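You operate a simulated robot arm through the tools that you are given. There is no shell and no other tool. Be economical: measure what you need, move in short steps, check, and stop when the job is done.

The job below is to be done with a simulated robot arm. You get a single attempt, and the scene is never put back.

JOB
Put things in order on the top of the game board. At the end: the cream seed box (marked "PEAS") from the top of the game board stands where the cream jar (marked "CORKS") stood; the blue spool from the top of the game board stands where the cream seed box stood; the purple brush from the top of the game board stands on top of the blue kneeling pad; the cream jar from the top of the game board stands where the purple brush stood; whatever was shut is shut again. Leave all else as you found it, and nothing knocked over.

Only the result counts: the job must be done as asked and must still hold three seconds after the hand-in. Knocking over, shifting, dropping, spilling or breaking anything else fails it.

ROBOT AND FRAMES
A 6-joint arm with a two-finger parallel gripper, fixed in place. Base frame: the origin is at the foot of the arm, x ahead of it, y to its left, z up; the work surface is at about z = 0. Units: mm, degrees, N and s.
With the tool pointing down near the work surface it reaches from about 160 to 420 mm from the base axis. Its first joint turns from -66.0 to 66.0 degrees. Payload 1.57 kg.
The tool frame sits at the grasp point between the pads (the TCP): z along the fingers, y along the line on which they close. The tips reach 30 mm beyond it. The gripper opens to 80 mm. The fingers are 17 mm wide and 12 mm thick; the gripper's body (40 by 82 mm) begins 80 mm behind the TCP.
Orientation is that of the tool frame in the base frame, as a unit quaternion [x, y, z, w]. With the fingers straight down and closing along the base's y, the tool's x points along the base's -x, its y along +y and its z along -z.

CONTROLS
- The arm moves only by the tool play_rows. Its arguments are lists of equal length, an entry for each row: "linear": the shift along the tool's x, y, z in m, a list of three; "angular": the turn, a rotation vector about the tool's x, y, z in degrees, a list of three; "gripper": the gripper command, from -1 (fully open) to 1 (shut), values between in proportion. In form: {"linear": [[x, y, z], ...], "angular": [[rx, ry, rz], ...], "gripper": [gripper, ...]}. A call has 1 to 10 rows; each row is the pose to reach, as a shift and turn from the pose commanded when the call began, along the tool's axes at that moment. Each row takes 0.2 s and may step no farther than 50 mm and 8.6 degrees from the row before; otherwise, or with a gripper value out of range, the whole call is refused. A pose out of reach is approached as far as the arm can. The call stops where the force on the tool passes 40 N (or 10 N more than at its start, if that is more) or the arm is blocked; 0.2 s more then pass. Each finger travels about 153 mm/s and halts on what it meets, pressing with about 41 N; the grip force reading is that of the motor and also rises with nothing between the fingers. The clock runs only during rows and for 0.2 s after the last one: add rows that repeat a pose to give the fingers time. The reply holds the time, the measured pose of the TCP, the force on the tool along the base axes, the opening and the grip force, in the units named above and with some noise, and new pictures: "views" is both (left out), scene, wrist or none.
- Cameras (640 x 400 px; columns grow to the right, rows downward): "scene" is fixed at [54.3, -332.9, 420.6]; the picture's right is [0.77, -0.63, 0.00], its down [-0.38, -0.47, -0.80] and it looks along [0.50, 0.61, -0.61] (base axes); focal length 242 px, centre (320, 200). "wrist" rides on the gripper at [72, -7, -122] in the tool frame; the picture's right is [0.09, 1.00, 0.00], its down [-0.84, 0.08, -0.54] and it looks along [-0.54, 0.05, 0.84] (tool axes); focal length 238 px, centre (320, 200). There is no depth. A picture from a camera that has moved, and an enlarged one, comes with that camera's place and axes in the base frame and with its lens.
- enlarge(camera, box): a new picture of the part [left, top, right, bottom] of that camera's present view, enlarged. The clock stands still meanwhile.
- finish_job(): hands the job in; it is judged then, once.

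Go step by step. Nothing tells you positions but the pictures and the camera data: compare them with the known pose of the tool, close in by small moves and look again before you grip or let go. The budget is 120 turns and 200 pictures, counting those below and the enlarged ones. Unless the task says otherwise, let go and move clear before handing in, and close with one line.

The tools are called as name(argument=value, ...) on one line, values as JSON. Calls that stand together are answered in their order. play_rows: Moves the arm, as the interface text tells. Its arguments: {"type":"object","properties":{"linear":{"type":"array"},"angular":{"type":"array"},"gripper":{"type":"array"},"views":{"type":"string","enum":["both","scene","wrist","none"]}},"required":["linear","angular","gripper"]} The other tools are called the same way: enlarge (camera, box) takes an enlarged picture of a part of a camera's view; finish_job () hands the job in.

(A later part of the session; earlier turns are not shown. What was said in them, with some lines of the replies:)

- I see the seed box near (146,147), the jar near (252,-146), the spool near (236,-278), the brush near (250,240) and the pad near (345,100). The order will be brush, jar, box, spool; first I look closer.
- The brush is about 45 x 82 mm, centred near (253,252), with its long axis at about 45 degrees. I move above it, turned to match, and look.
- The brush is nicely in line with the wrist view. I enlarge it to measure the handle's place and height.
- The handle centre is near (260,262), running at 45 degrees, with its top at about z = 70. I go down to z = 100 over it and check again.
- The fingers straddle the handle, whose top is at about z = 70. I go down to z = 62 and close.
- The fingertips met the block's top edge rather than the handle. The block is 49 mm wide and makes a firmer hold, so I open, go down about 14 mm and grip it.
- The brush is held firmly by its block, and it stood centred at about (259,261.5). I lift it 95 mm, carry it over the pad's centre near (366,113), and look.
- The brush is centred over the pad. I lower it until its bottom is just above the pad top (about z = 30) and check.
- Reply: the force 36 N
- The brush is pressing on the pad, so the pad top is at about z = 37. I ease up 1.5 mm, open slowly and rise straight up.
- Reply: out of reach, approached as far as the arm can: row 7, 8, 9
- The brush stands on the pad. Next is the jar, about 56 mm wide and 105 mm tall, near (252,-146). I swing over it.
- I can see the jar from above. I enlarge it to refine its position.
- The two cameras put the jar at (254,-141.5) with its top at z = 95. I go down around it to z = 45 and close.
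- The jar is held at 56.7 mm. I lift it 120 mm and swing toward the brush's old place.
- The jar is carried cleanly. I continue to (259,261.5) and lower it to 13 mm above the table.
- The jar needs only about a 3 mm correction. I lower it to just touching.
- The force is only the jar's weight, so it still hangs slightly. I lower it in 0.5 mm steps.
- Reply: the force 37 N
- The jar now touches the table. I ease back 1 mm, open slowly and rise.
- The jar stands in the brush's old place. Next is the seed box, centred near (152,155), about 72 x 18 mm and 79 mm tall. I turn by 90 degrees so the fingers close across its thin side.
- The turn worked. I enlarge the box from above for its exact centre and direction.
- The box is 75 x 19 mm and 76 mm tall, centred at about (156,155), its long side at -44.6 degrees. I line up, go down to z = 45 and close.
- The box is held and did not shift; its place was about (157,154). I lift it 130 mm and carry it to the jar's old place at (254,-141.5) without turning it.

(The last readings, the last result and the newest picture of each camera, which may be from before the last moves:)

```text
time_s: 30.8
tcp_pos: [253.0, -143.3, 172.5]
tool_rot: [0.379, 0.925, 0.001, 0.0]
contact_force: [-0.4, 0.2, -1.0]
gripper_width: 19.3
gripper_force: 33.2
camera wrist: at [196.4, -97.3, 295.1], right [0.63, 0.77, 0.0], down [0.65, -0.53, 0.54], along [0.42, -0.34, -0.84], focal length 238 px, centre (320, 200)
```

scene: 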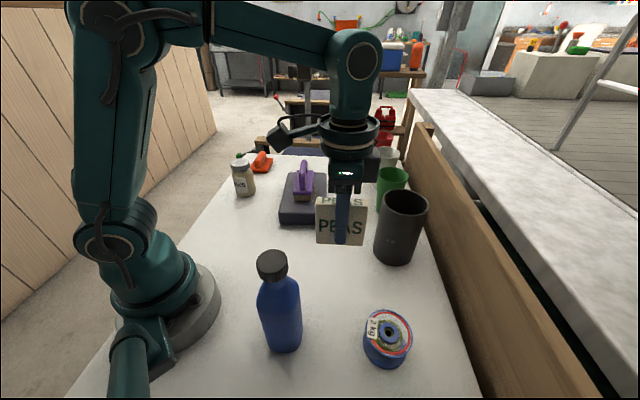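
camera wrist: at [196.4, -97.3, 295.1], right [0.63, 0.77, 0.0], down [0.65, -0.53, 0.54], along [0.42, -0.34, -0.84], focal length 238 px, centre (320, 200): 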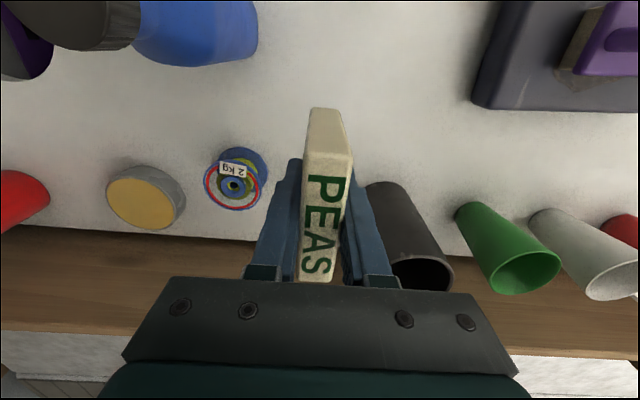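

The box is over the target. I lower it to a few millimetres above the table.

play_rows(linear=[[0.0014, 0.0014, 0.04], [0.0014, 0.0014, 0.08], [0.0014, 0.0014, 0.11], [0.0014, 0.0014, 0.123], [0.0014, 0.0014, 0.123]], angular=[[0, 0, 0], [0, 0, 0], [0, 0, 0], [0, 0, 0], [0, 0, 0]], gripper=[1, 1, 1, 1, 1], views="none")

enlarge(camera="scene", box=[280, 200, 408, 300])

```text
time_s: 32.0
tcp_pos: [253.1, -140.5, 50.5]
tool_rot: [0.381, 0.925, 0.001, 0.001]
contact_force: [-0.1, 0.1, -0.5]
gripper_width: 19.2
gripper_force: 33.5
```

```text
4.00 times, centred on (344, 250) of scene
camera zoom: at [54.3, -332.9, 420.6], right [0.77, -0.63, 0.0], down [-0.38, -0.47, -0.8], along [0.5, 0.61, -0.61], focal length 968 px, centre (224, 0)
```

zoom: 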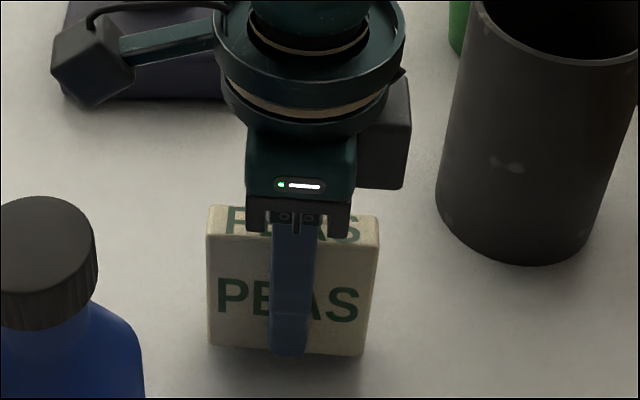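

Box upright and well placed, about 6 mm above the table. I lower it in small steps until it touches.

play_rows(linear=[[0, 0, 0.003], [0, 0, 0.0045], [0, 0, 0.0055], [0, 0, 0.006], [0, 0, 0.006]], angular=[[0, 0, 0], [0, 0, 0], [0, 0, 0], [0, 0, 0], [0, 0, 0]], gripper=[1, 1, 1, 1, 1], views="none")

```text
time_s: 33.2
tcp_pos: [253.7, -138.8, 45.1]
tool_rot: [0.38, 0.925, 0.001, 0.001]
contact_force: [-0.5, 0.1, 0.5]
gripper_width: 19.4
gripper_force: 33.3
```

play_rows(linear=[[0, 0, 0.0005], [0, 0, 0.001], [0, 0, 0.0015], [0, 0, 0.0015]], angular=[[0, 0, 0], [0, 0, 0], [0, 0, 0], [0, 0, 0]], gripper=[1, 1, 1, 1], views="none")

```text
time_s: 34.2
tcp_pos: [252.2, -139.1, 44.3]
tool_rot: [0.381, 0.925, 0.001, 0.0]
contact_force: [-0.1, 0.2, 4.1]
gripper_width: 19.4
gripper_force: 33.3
```

The box now touches the table. I open slowly and rise straight up.

play_rows(linear=[[0, 0, 0], [0, 0, 0], [0, 0, 0], [0, 0, 0], [0, 0, -0.03], [0, 0, -0.07], [0, 0, -0.11], [0, 0, -0.15], [0, 0, -0.15]], angular=[[0, 0, 0], [0, 0, 0], [0, 0, 0], [0, 0, 0], [0, 0, 0], [0, 0, 0], [0, 0, 0], [0, 0, 0], [0, 0, 0]], gripper=[0.4, 0, -0.5, -0.5, -0.5, -0.5, -0.5, -0.5, -0.5])

enlarge(camera="scene", box=[280, 200, 440, 380])

enlarge(camera="wrist", box=[150, 80, 390, 230])

```text
time_s: 36.2
tcp_pos: [252.3, -138.7, 195.1]
tool_rot: [0.38, 0.925, 0.001, 0.001]
contact_force: [-0.7, -0.2, -0.2]
gripper_width: 60.3
gripper_force: 0.1
camera wrist: at [196.8, -92.4, 317.9], right [0.63, 0.77, 0.0], down [0.65, -0.53, 0.54], along [0.42, -0.34, -0.84], focal length 238 px, centre (320, 200)
```

scene: 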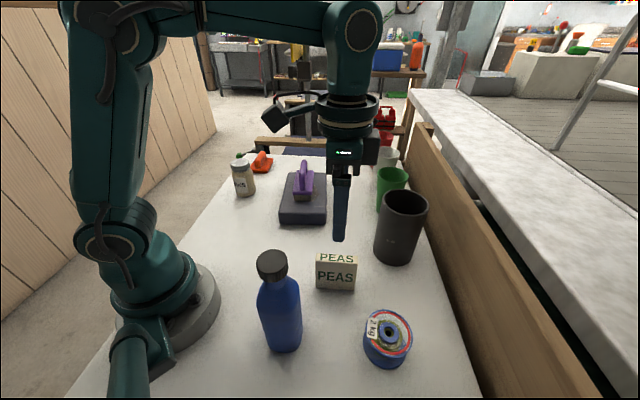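
wrist: 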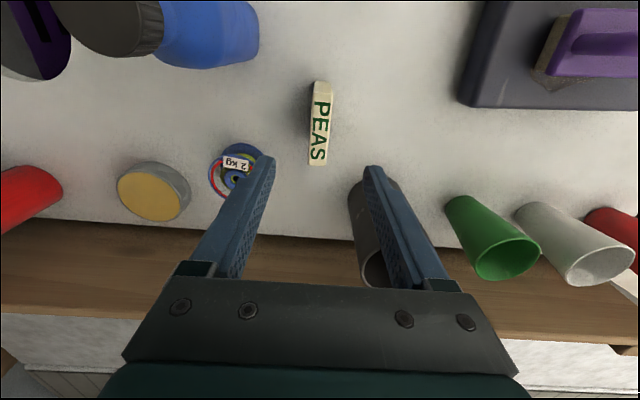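

```text
2.22 times, centred on (360, 290) of scene
camera zoom: at [54.3, -332.9, 420.6], right [0.77, -0.63, 0.0], down [-0.38, -0.47, -0.8], along [0.5, 0.61, -0.61], focal length 538 px, centre (231, 0)
```

zoom: 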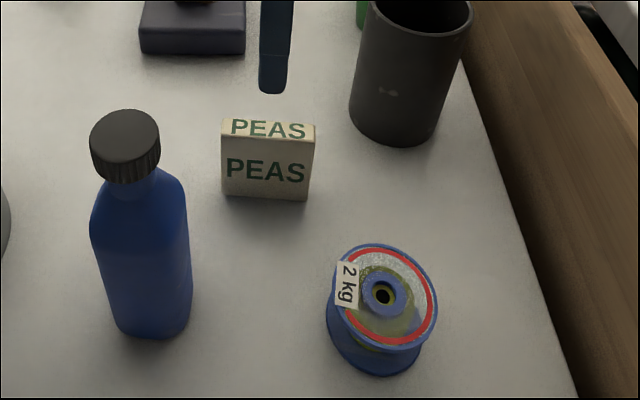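

```text
2.67 times, centred on (270, 155) of wrist
camera zoom: at [196.8, -92.4, 317.9], right [0.63, 0.77, 0.0], down [0.65, -0.53, 0.54], along [0.42, -0.34, -0.84], focal length 636 px, centre (453, 320)
```

zoom: 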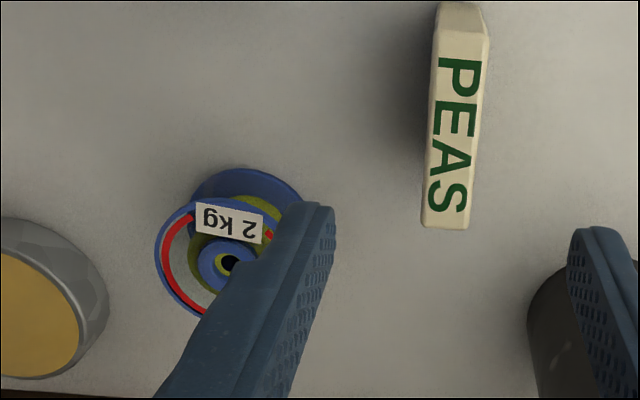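

The seed box stands in the jar's place. The spool is near (240,-272), about 70 mm across and 40 mm tall, so I move above it to measure more exactly.

play_rows(linear=[[-0.021, -0.026, 0], [-0.0425, -0.052, 0.01], [-0.064, -0.078, 0.025], [-0.085, -0.1034, 0.045], [-0.085, -0.1034, 0.045]], angular=[[0, 0, 1], [0, 0, 2], [0, 0, 3], [0, 0, 3.9], [0, 0, 3.9]], gripper=[-1, -1, -1, -1, -1])

enlarge(camera="wrist", box=[240, 60, 400, 220])

enlarge(camera="scene", box=[330, 280, 460, 390])

```text
time_s: 37.4
tcp_pos: [242.8, -272.5, 149.1]
tool_rot: [0.412, 0.911, 0.001, 0.001]
contact_force: [-0.4, -0.4, 0.6]
gripper_width: 80.0
gripper_force: 0.0
camera wrist: at [189.8, -222.4, 271.0], right [0.69, 0.73, 0.0], down [0.61, -0.58, 0.54], along [0.4, -0.37, -0.84], focal length 238 px, centre (320, 200)
```

scene: 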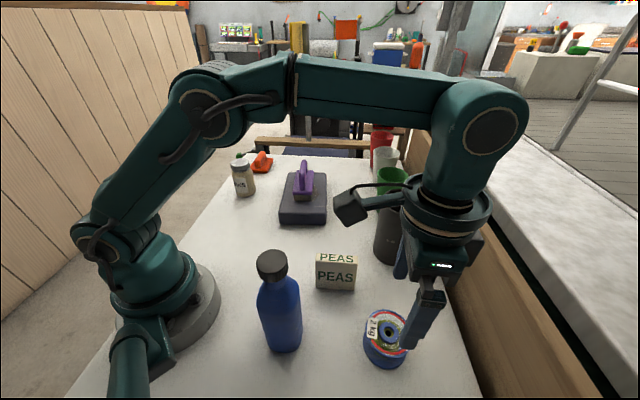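
wrist: 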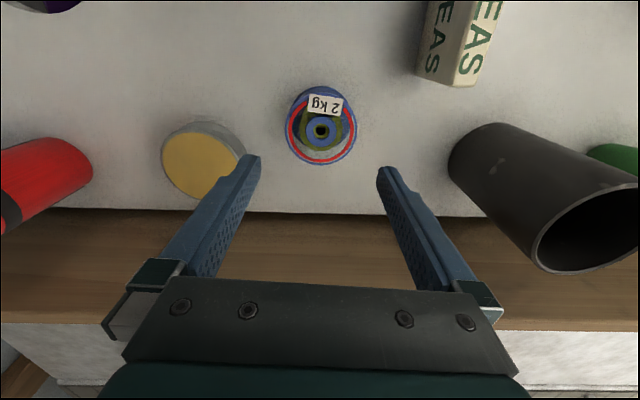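

```text
2.50 times, centred on (320, 140) of wrist
camera zoom: at [189.8, -222.4, 271.0], right [0.69, 0.73, 0.0], down [0.61, -0.58, 0.54], along [0.4, -0.37, -0.84], focal length 596 px, centre (320, 350)
```

zoom: 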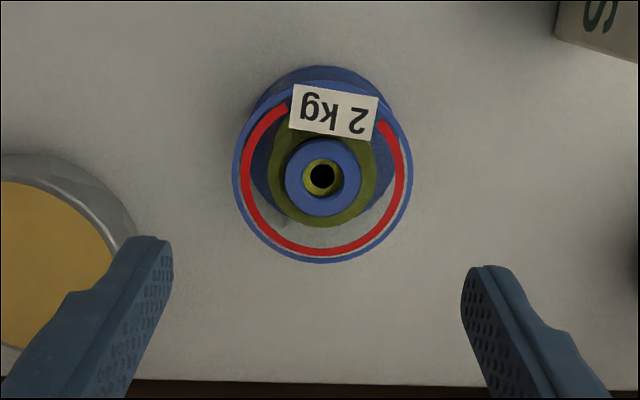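

```text
3.64 times, centred on (395, 335) of scene
camera zoom: at [54.3, -332.9, 420.6], right [0.77, -0.63, 0.0], down [-0.38, -0.47, -0.8], along [0.5, 0.61, -0.61], focal length 880 px, centre (47, -291)
```

zoom: 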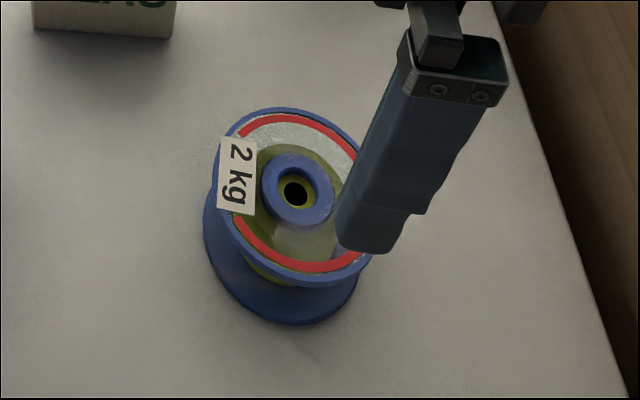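

The spool is centred laterally; it needs a 4 mm shift along the tool's x. At 70 mm across it leaves about 4.6 mm per side, so I go down and check before closing.

play_rows(linear=[[0.0042, 0, 0.02], [0.0042, 0, 0.055], [0.0042, 0, 0.075], [0.0042, 0, 0.085], [0.0042, 0, 0.085]], angular=[[0, 0, 0], [0, 0, 0], [0, 0, 0], [0, 0, 0], [0, 0, 0]], gripper=[-1, -1, -1, -1, -1])

enlarge(camera="scene", box=[330, 280, 460, 390])

enlarge(camera="wrist", box=[220, 80, 420, 250])

```text
time_s: 38.6
tcp_pos: [238.6, -269.4, 62.7]
tool_rot: [0.411, 0.912, 0.001, 0.0]
contact_force: [0.1, 0.5, 0.0]
gripper_width: 80.0
gripper_force: 0.1
camera wrist: at [186.1, -219.6, 185.9], right [0.69, 0.73, 0.0], down [0.61, -0.58, 0.54], along [0.4, -0.37, -0.84], focal length 238 px, centre (320, 200)
```

scene: 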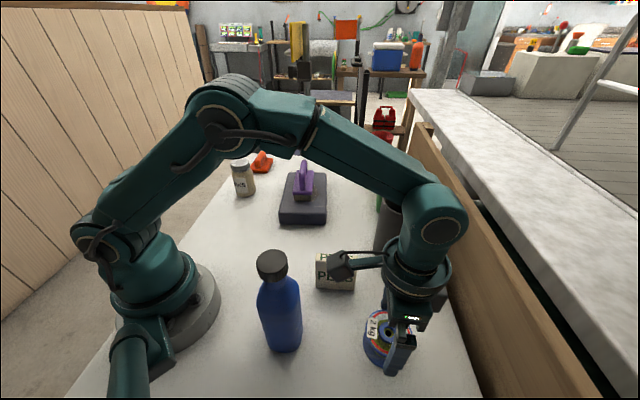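
wrist: 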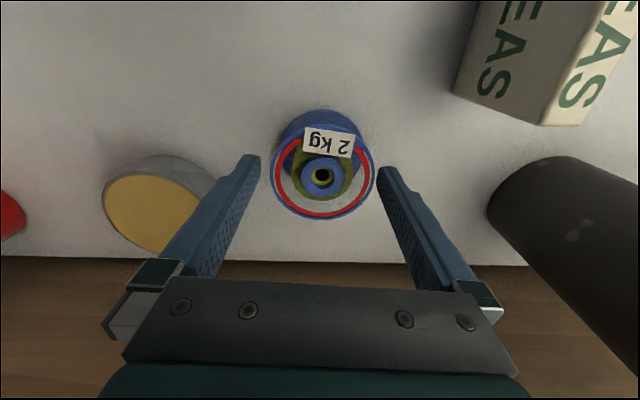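

```text
3.64 times, centred on (395, 335) of scene
camera zoom: at [54.3, -332.9, 420.6], right [0.77, -0.63, 0.0], down [-0.38, -0.47, -0.8], along [0.5, 0.61, -0.61], focal length 880 px, centre (47, -291)
```

zoom: 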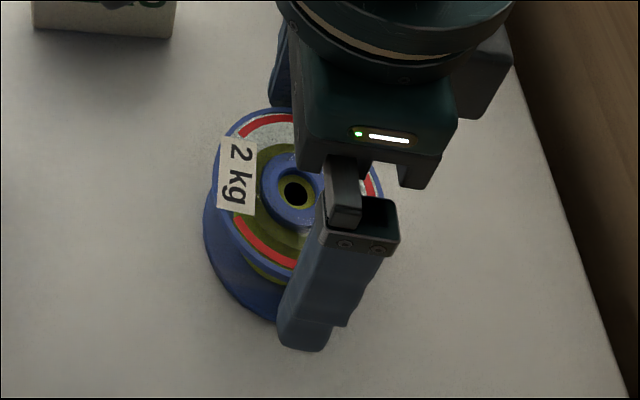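

```text
2.35 times, centred on (320, 165) of wrist
camera zoom: at [186.1, -219.6, 185.9], right [0.69, 0.73, 0.0], down [0.61, -0.58, 0.54], along [0.4, -0.37, -0.84], focal length 561 px, centre (320, 282)
```

zoom: 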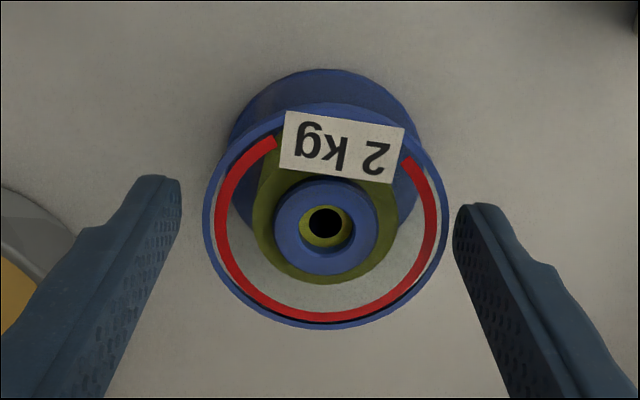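

The tips straddle the flange. With a 1 mm shift I go down to z = 34 and close.

play_rows(linear=[[0.001, 0.0009, 0.01], [0.001, 0.0009, 0.02], [0.001, 0.0009, 0.028], [0.001, 0.0009, 0.028], [0.001, 0.0009, 0.028], [0.001, 0.0009, 0.028], [0.001, 0.0009, 0.028]], angular=[[0, 0, 0], [0, 0, 0], [0, 0, 0], [0, 0, 0], [0, 0, 0], [0, 0, 0], [0, 0, 0]], gripper=[-1, -1, -1, -1, 0, 1, 1])

enlarge(camera="scene", box=[330, 280, 460, 390])

enlarge(camera="wrist", box=[220, 80, 420, 250])

```text
time_s: 40.2
tcp_pos: [237.0, -266.6, 35.3]
tool_rot: [0.411, 0.911, 0.001, 0.001]
contact_force: [-0.3, -0.6, 0.0]
gripper_width: 66.5
gripper_force: 40.4
camera wrist: at [184.7, -218.3, 159.0], right [0.69, 0.73, 0.0], down [0.61, -0.58, 0.54], along [0.4, -0.37, -0.84], focal length 238 px, centre (320, 200)
```

scene: 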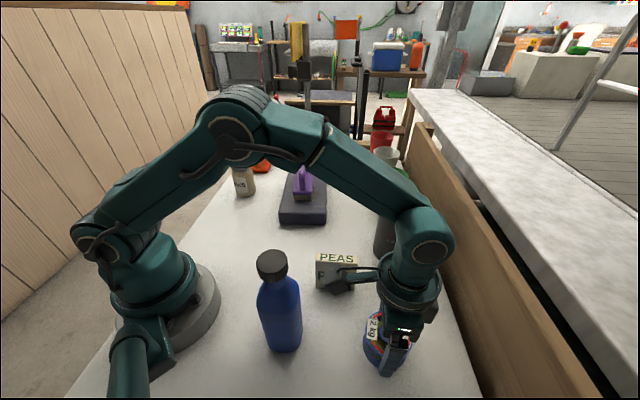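
wrist: 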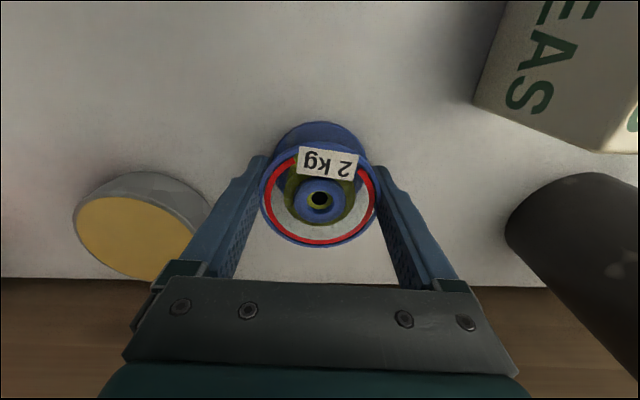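

```text
3.64 times, centred on (395, 335) of scene
camera zoom: at [54.3, -332.9, 420.6], right [0.77, -0.63, 0.0], down [-0.38, -0.47, -0.8], along [0.5, 0.61, -0.61], focal length 880 px, centre (47, -291)
```

zoom: 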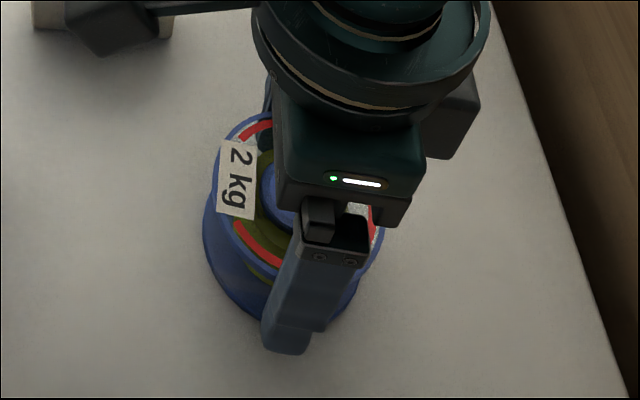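

```text
2.35 times, centred on (320, 165) of wrist
camera zoom: at [184.7, -218.3, 159.0], right [0.69, 0.73, 0.0], down [0.61, -0.58, 0.54], along [0.4, -0.37, -0.84], focal length 561 px, centre (320, 282)
```

zoom: 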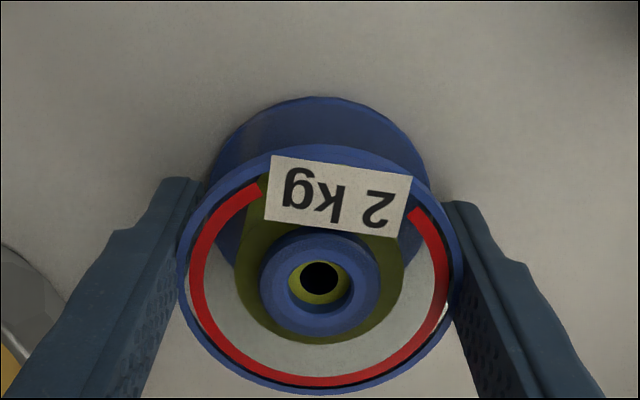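

The spool is gripped at 66.5 mm. I lift it a little to check its weight, since it is marked 2 kg.

play_rows(linear=[[0, 0, -0.003], [0, 0, -0.008], [0, 0, -0.015], [0, 0, -0.02], [0, 0, -0.02]], angular=[[0, 0, 0], [0, 0, 0], [0, 0, 0], [0, 0, 0], [0, 0, 0]], gripper=[1, 1, 1, 1, 1])

enlarge(camera="scene", box=[330, 280, 460, 390])

```text
time_s: 41.4
tcp_pos: [237.2, -267.4, 55.1]
tool_rot: [0.412, 0.911, 0.001, 0.001]
contact_force: [0.1, 0.7, -0.9]
gripper_width: 66.6
gripper_force: 40.8
camera wrist: at [184.5, -217.8, 178.4], right [0.69, 0.73, 0.0], down [0.61, -0.58, 0.54], along [0.4, -0.37, -0.84], focal length 238 px, centre (320, 200)
```

scene: 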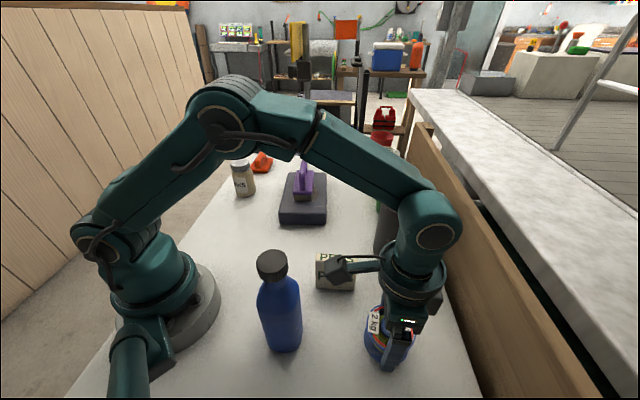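
wrist: 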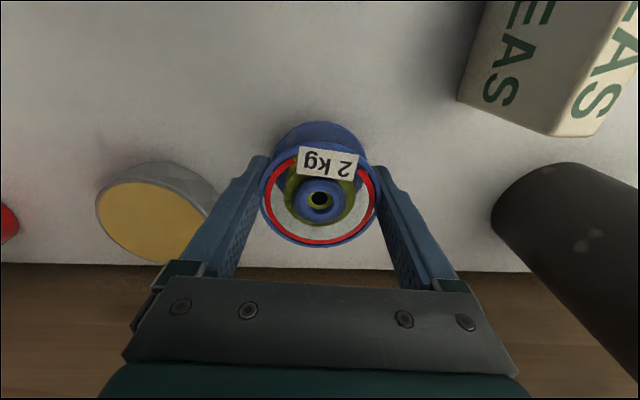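

```text
3.64 times, centred on (395, 335) of scene
camera zoom: at [54.3, -332.9, 420.6], right [0.77, -0.63, 0.0], down [-0.38, -0.47, -0.8], along [0.5, 0.61, -0.61], focal length 880 px, centre (47, -291)
```

zoom: 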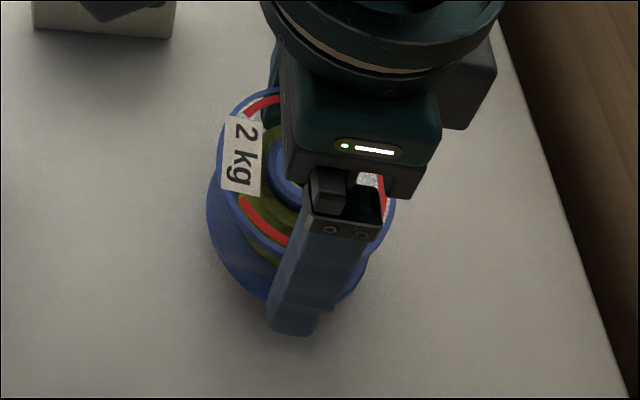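

The spool is light and held firmly. I lift it to z = 165 and carry it around the tall blue bottle on a wide arc.

play_rows(linear=[[0, 0, -0.04], [0, 0, -0.08], [0, 0, -0.11], [0.0201, 0.0294, -0.11], [0.0402, 0.0588, -0.11], [0.0603, 0.0882, -0.11], [0.0803, 0.1176, -0.11], [0.1004, 0.147, -0.11], [0.1205, 0.1764, -0.11]], angular=[[0, 0, 0], [0, 0, 0], [0, 0, 0], [0, 0, -6.1], [0, 0, -12.2], [0, 0, -18.3], [0, 0, -24.4], [0, 0, -30.5], [0, 0, -36.6]], gripper=[1, 1, 1, 1, 1, 1, 1, 1, 1], views="scene")

```text
time_s: 43.4
tcp_pos: [290.3, -58.5, 166.7]
tool_rot: [0.104, 0.995, 0.001, 0.001]
contact_force: [0.5, 0.6, -0.9]
gripper_width: 66.3
gripper_force: 40.4
```

scene: 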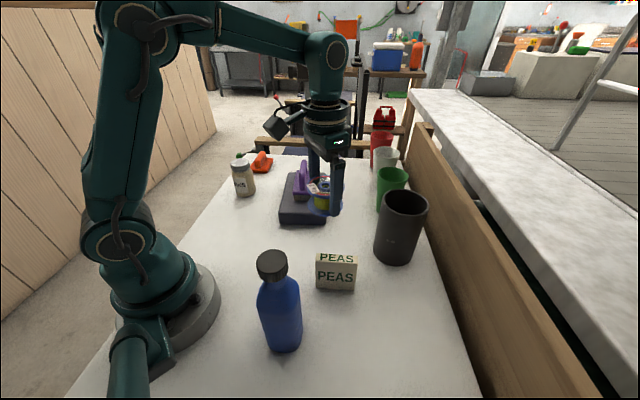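

The path is clear. I go on to the box's old place at (157,154), staying high.

play_rows(linear=[[0.0246, 0.0262, 0], [0.0492, 0.0524, 0], [0.0738, 0.0786, 0], [0.0985, 0.1048, 0], [0.1231, 0.131, 0], [0.1477, 0.1572, 0], [0.1723, 0.1834, 0], [0.1723, 0.1834, 0]], angular=[[0, 0, -8.14], [0, 0, -16.3], [0, 0, -24.4], [0, 0, -32.6], [0, 0, -40.7], [0, 0, -48.8], [0, 0, -57], [0, 0, -57]], gripper=[1, 1, 1, 1, 1, 1, 1, 1])

```text
time_s: 45.2
tcp_pos: [161.1, 154.8, 165.3]
tool_rot: [-0.384, 0.923, 0.0, 0.001]
contact_force: [0.0, -0.8, 0.2]
gripper_width: 66.6
gripper_force: 40.9
camera wrist: at [113.9, 100.1, 287.2], right [-0.77, 0.64, 0.0], down [0.54, 0.65, 0.54], along [0.35, 0.42, -0.84], focal length 238 px, centre (320, 200)
```

scene: 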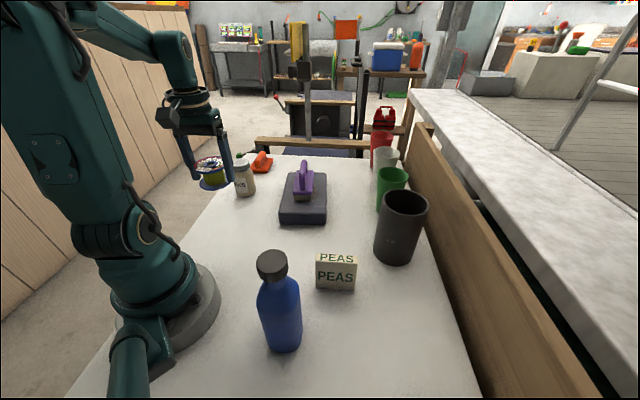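
wrist: 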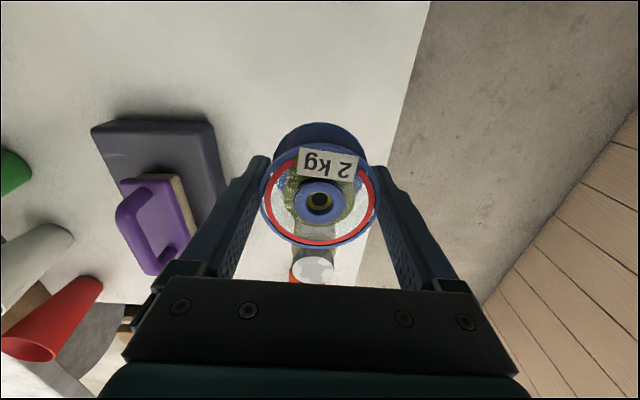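

The spool is over its target. I lower it to about 10 mm above the table with a 2 mm correction.

play_rows(linear=[[0, 0.0018, 0.03], [0, 0.0018, 0.06], [0, 0.0018, 0.09], [0, 0.0018, 0.11], [0, 0.0018, 0.12], [0, 0.0018, 0.12]], angular=[[0, 0, 0], [0, 0, 0], [0, 0, 0], [0, 0, 0], [0, 0, 0], [0, 0, 0]], gripper=[1, 1, 1, 1, 1, 1])

enlarge(camera="scene", box=[160, 140, 288, 250])

```text
time_s: 46.6
tcp_pos: [158.6, 156.7, 46.0]
tool_rot: [-0.383, 0.924, 0.001, 0.001]
contact_force: [0.2, -0.4, -1.7]
gripper_width: 66.4
gripper_force: 41.1
camera wrist: at [111.5, 99.7, 167.3], right [-0.77, 0.64, 0.0], down [0.54, 0.65, 0.54], along [0.35, 0.42, -0.84], focal length 238 px, centre (320, 200)
```

scene: 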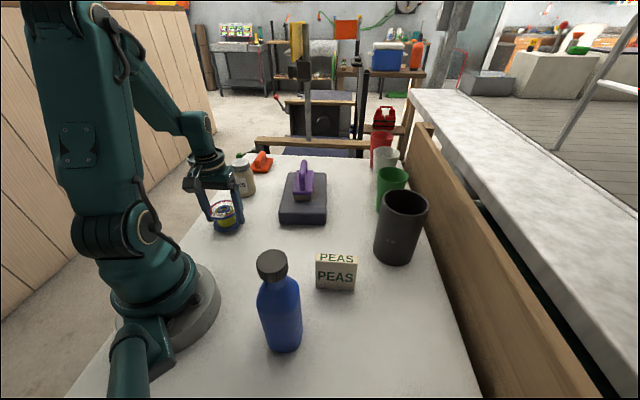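
wrist: 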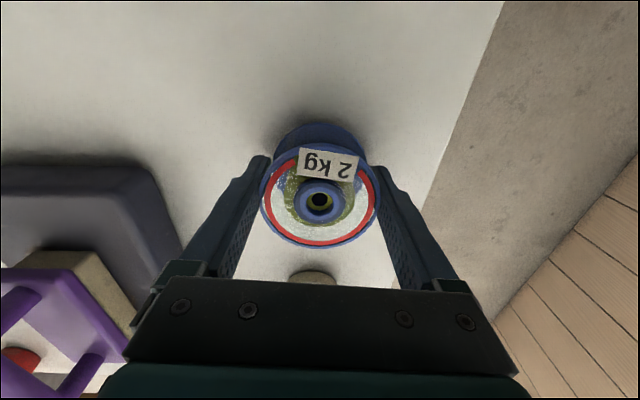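

```text
3.64 times, centred on (224, 195) of scene
camera zoom: at [54.3, -332.9, 420.6], right [0.77, -0.63, 0.0], down [-0.38, -0.47, -0.8], along [0.5, 0.61, -0.61], focal length 880 px, centre (669, 218)
```

zoom: 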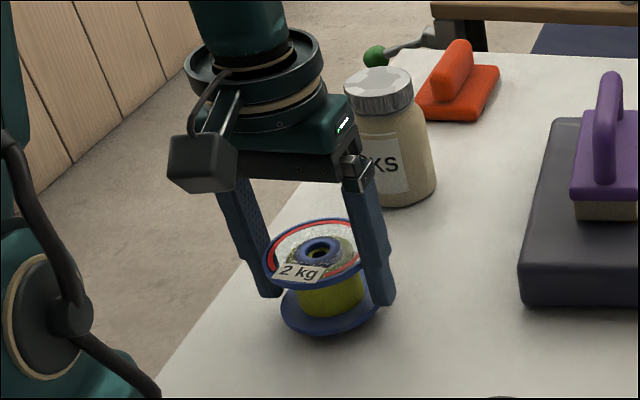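

The spool hangs level, clear of the jar. I lower it until it touches.

play_rows(linear=[[0, 0, 0.005], [0, 0, 0.008], [0, 0, 0.009], [0, 0, 0.0095], [0, 0, 0.01], [0, 0, 0.01]], angular=[[0, 0, 0], [0, 0, 0], [0, 0, 0], [0, 0, 0], [0, 0, 0], [0, 0, 0]], gripper=[1, 1, 1, 1, 1, 1], views="none")

```text
time_s: 48.0
tcp_pos: [158.1, 156.2, 36.3]
tool_rot: [-0.383, 0.924, 0.001, 0.001]
contact_force: [1.5, -4.2, 11.3]
gripper_width: 66.3
gripper_force: 40.6
```

Contact at 11 N. I open slowly, wait, and rise straight up.

play_rows(linear=[[0, 0, 0], [0, 0, 0], [0, 0, 0], [0, 0, 0], [0, 0, -0.02], [0, 0, -0.06], [0, 0, -0.1], [0, 0, -0.14], [0, 0, -0.14]], angular=[[0, 0, 0], [0, 0, 0], [0, 0, 0], [0, 0, 0], [0, 0, 0], [0, 0, 0], [0, 0, 0], [0, 0, 0], [0, 0, 0]], gripper=[-0.7, -1, -1, -1, -1, -1, -1, -1, -1])

enlarge(camera="scene", box=[160, 140, 288, 250])

enlarge(camera="scene", box=[190, 130, 446, 370])

```text
time_s: 50.0
tcp_pos: [155.9, 157.3, 179.8]
tool_rot: [-0.383, 0.924, 0.001, 0.001]
contact_force: [0.3, 1.4, 0.6]
gripper_width: 80.0
gripper_force: 0.1
camera wrist: at [110.1, 101.3, 301.9], right [-0.77, 0.64, 0.0], down [0.54, 0.65, 0.54], along [0.35, 0.42, -0.84], focal length 238 px, centre (320, 200)
```

scene: 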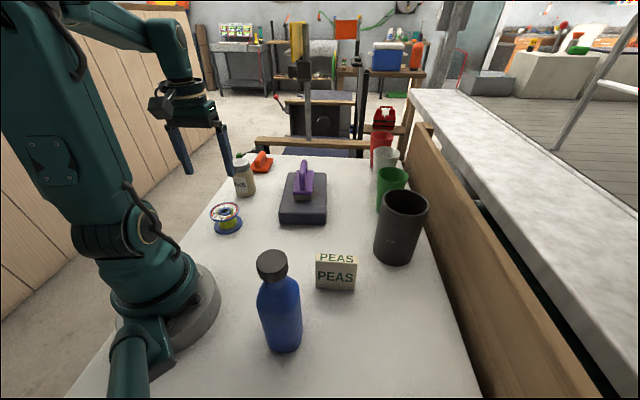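
wrist: 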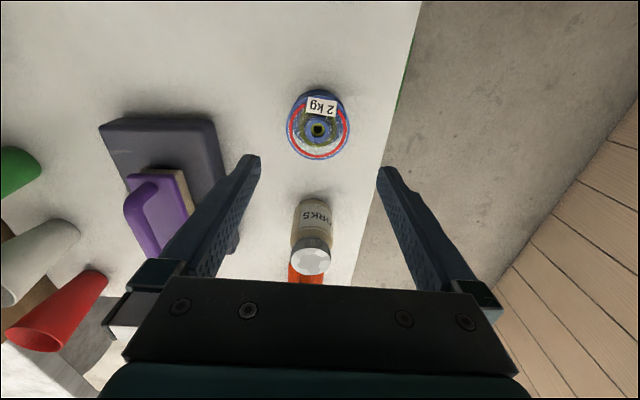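

```text
3.64 times, centred on (224, 195) of scene
camera zoom: at [54.3, -332.9, 420.6], right [0.77, -0.63, 0.0], down [-0.38, -0.47, -0.8], along [0.5, 0.61, -0.61], focal length 880 px, centre (669, 218)
```

zoom: 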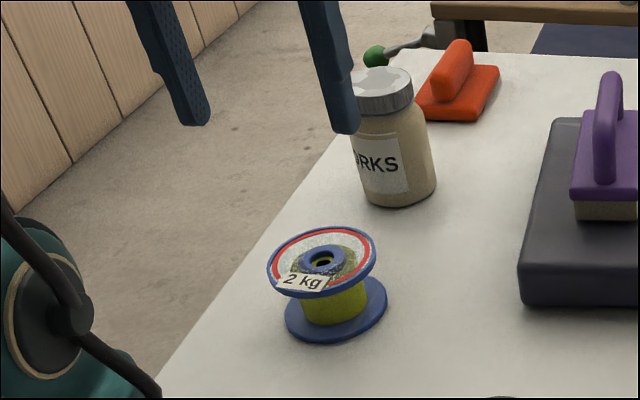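

```text
1.67 times, centred on (318, 250) of scene
camera zoom: at [54.3, -332.9, 420.6], right [0.77, -0.63, 0.0], down [-0.38, -0.47, -0.8], along [0.5, 0.61, -0.61], focal length 404 px, centre (323, 117)
```

zoom: 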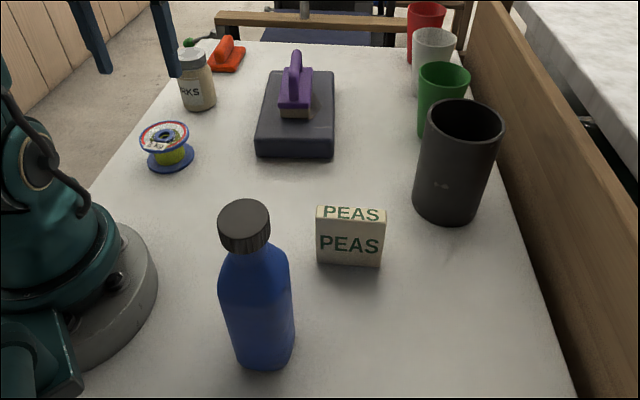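

Everything is where it should be: the spool is at about (157,152), the box and jar are in their new places, and the brush is on the pad. Nothing else looks disturbed and the hand is clear, so I hand in.

finish_job()

```text
The job is handed in.
```

I finished the job and handed it in: all four items are in their new places, and in the last pictures nothing else had moved or fallen. I opened nothing, so there was nothing to shut again.
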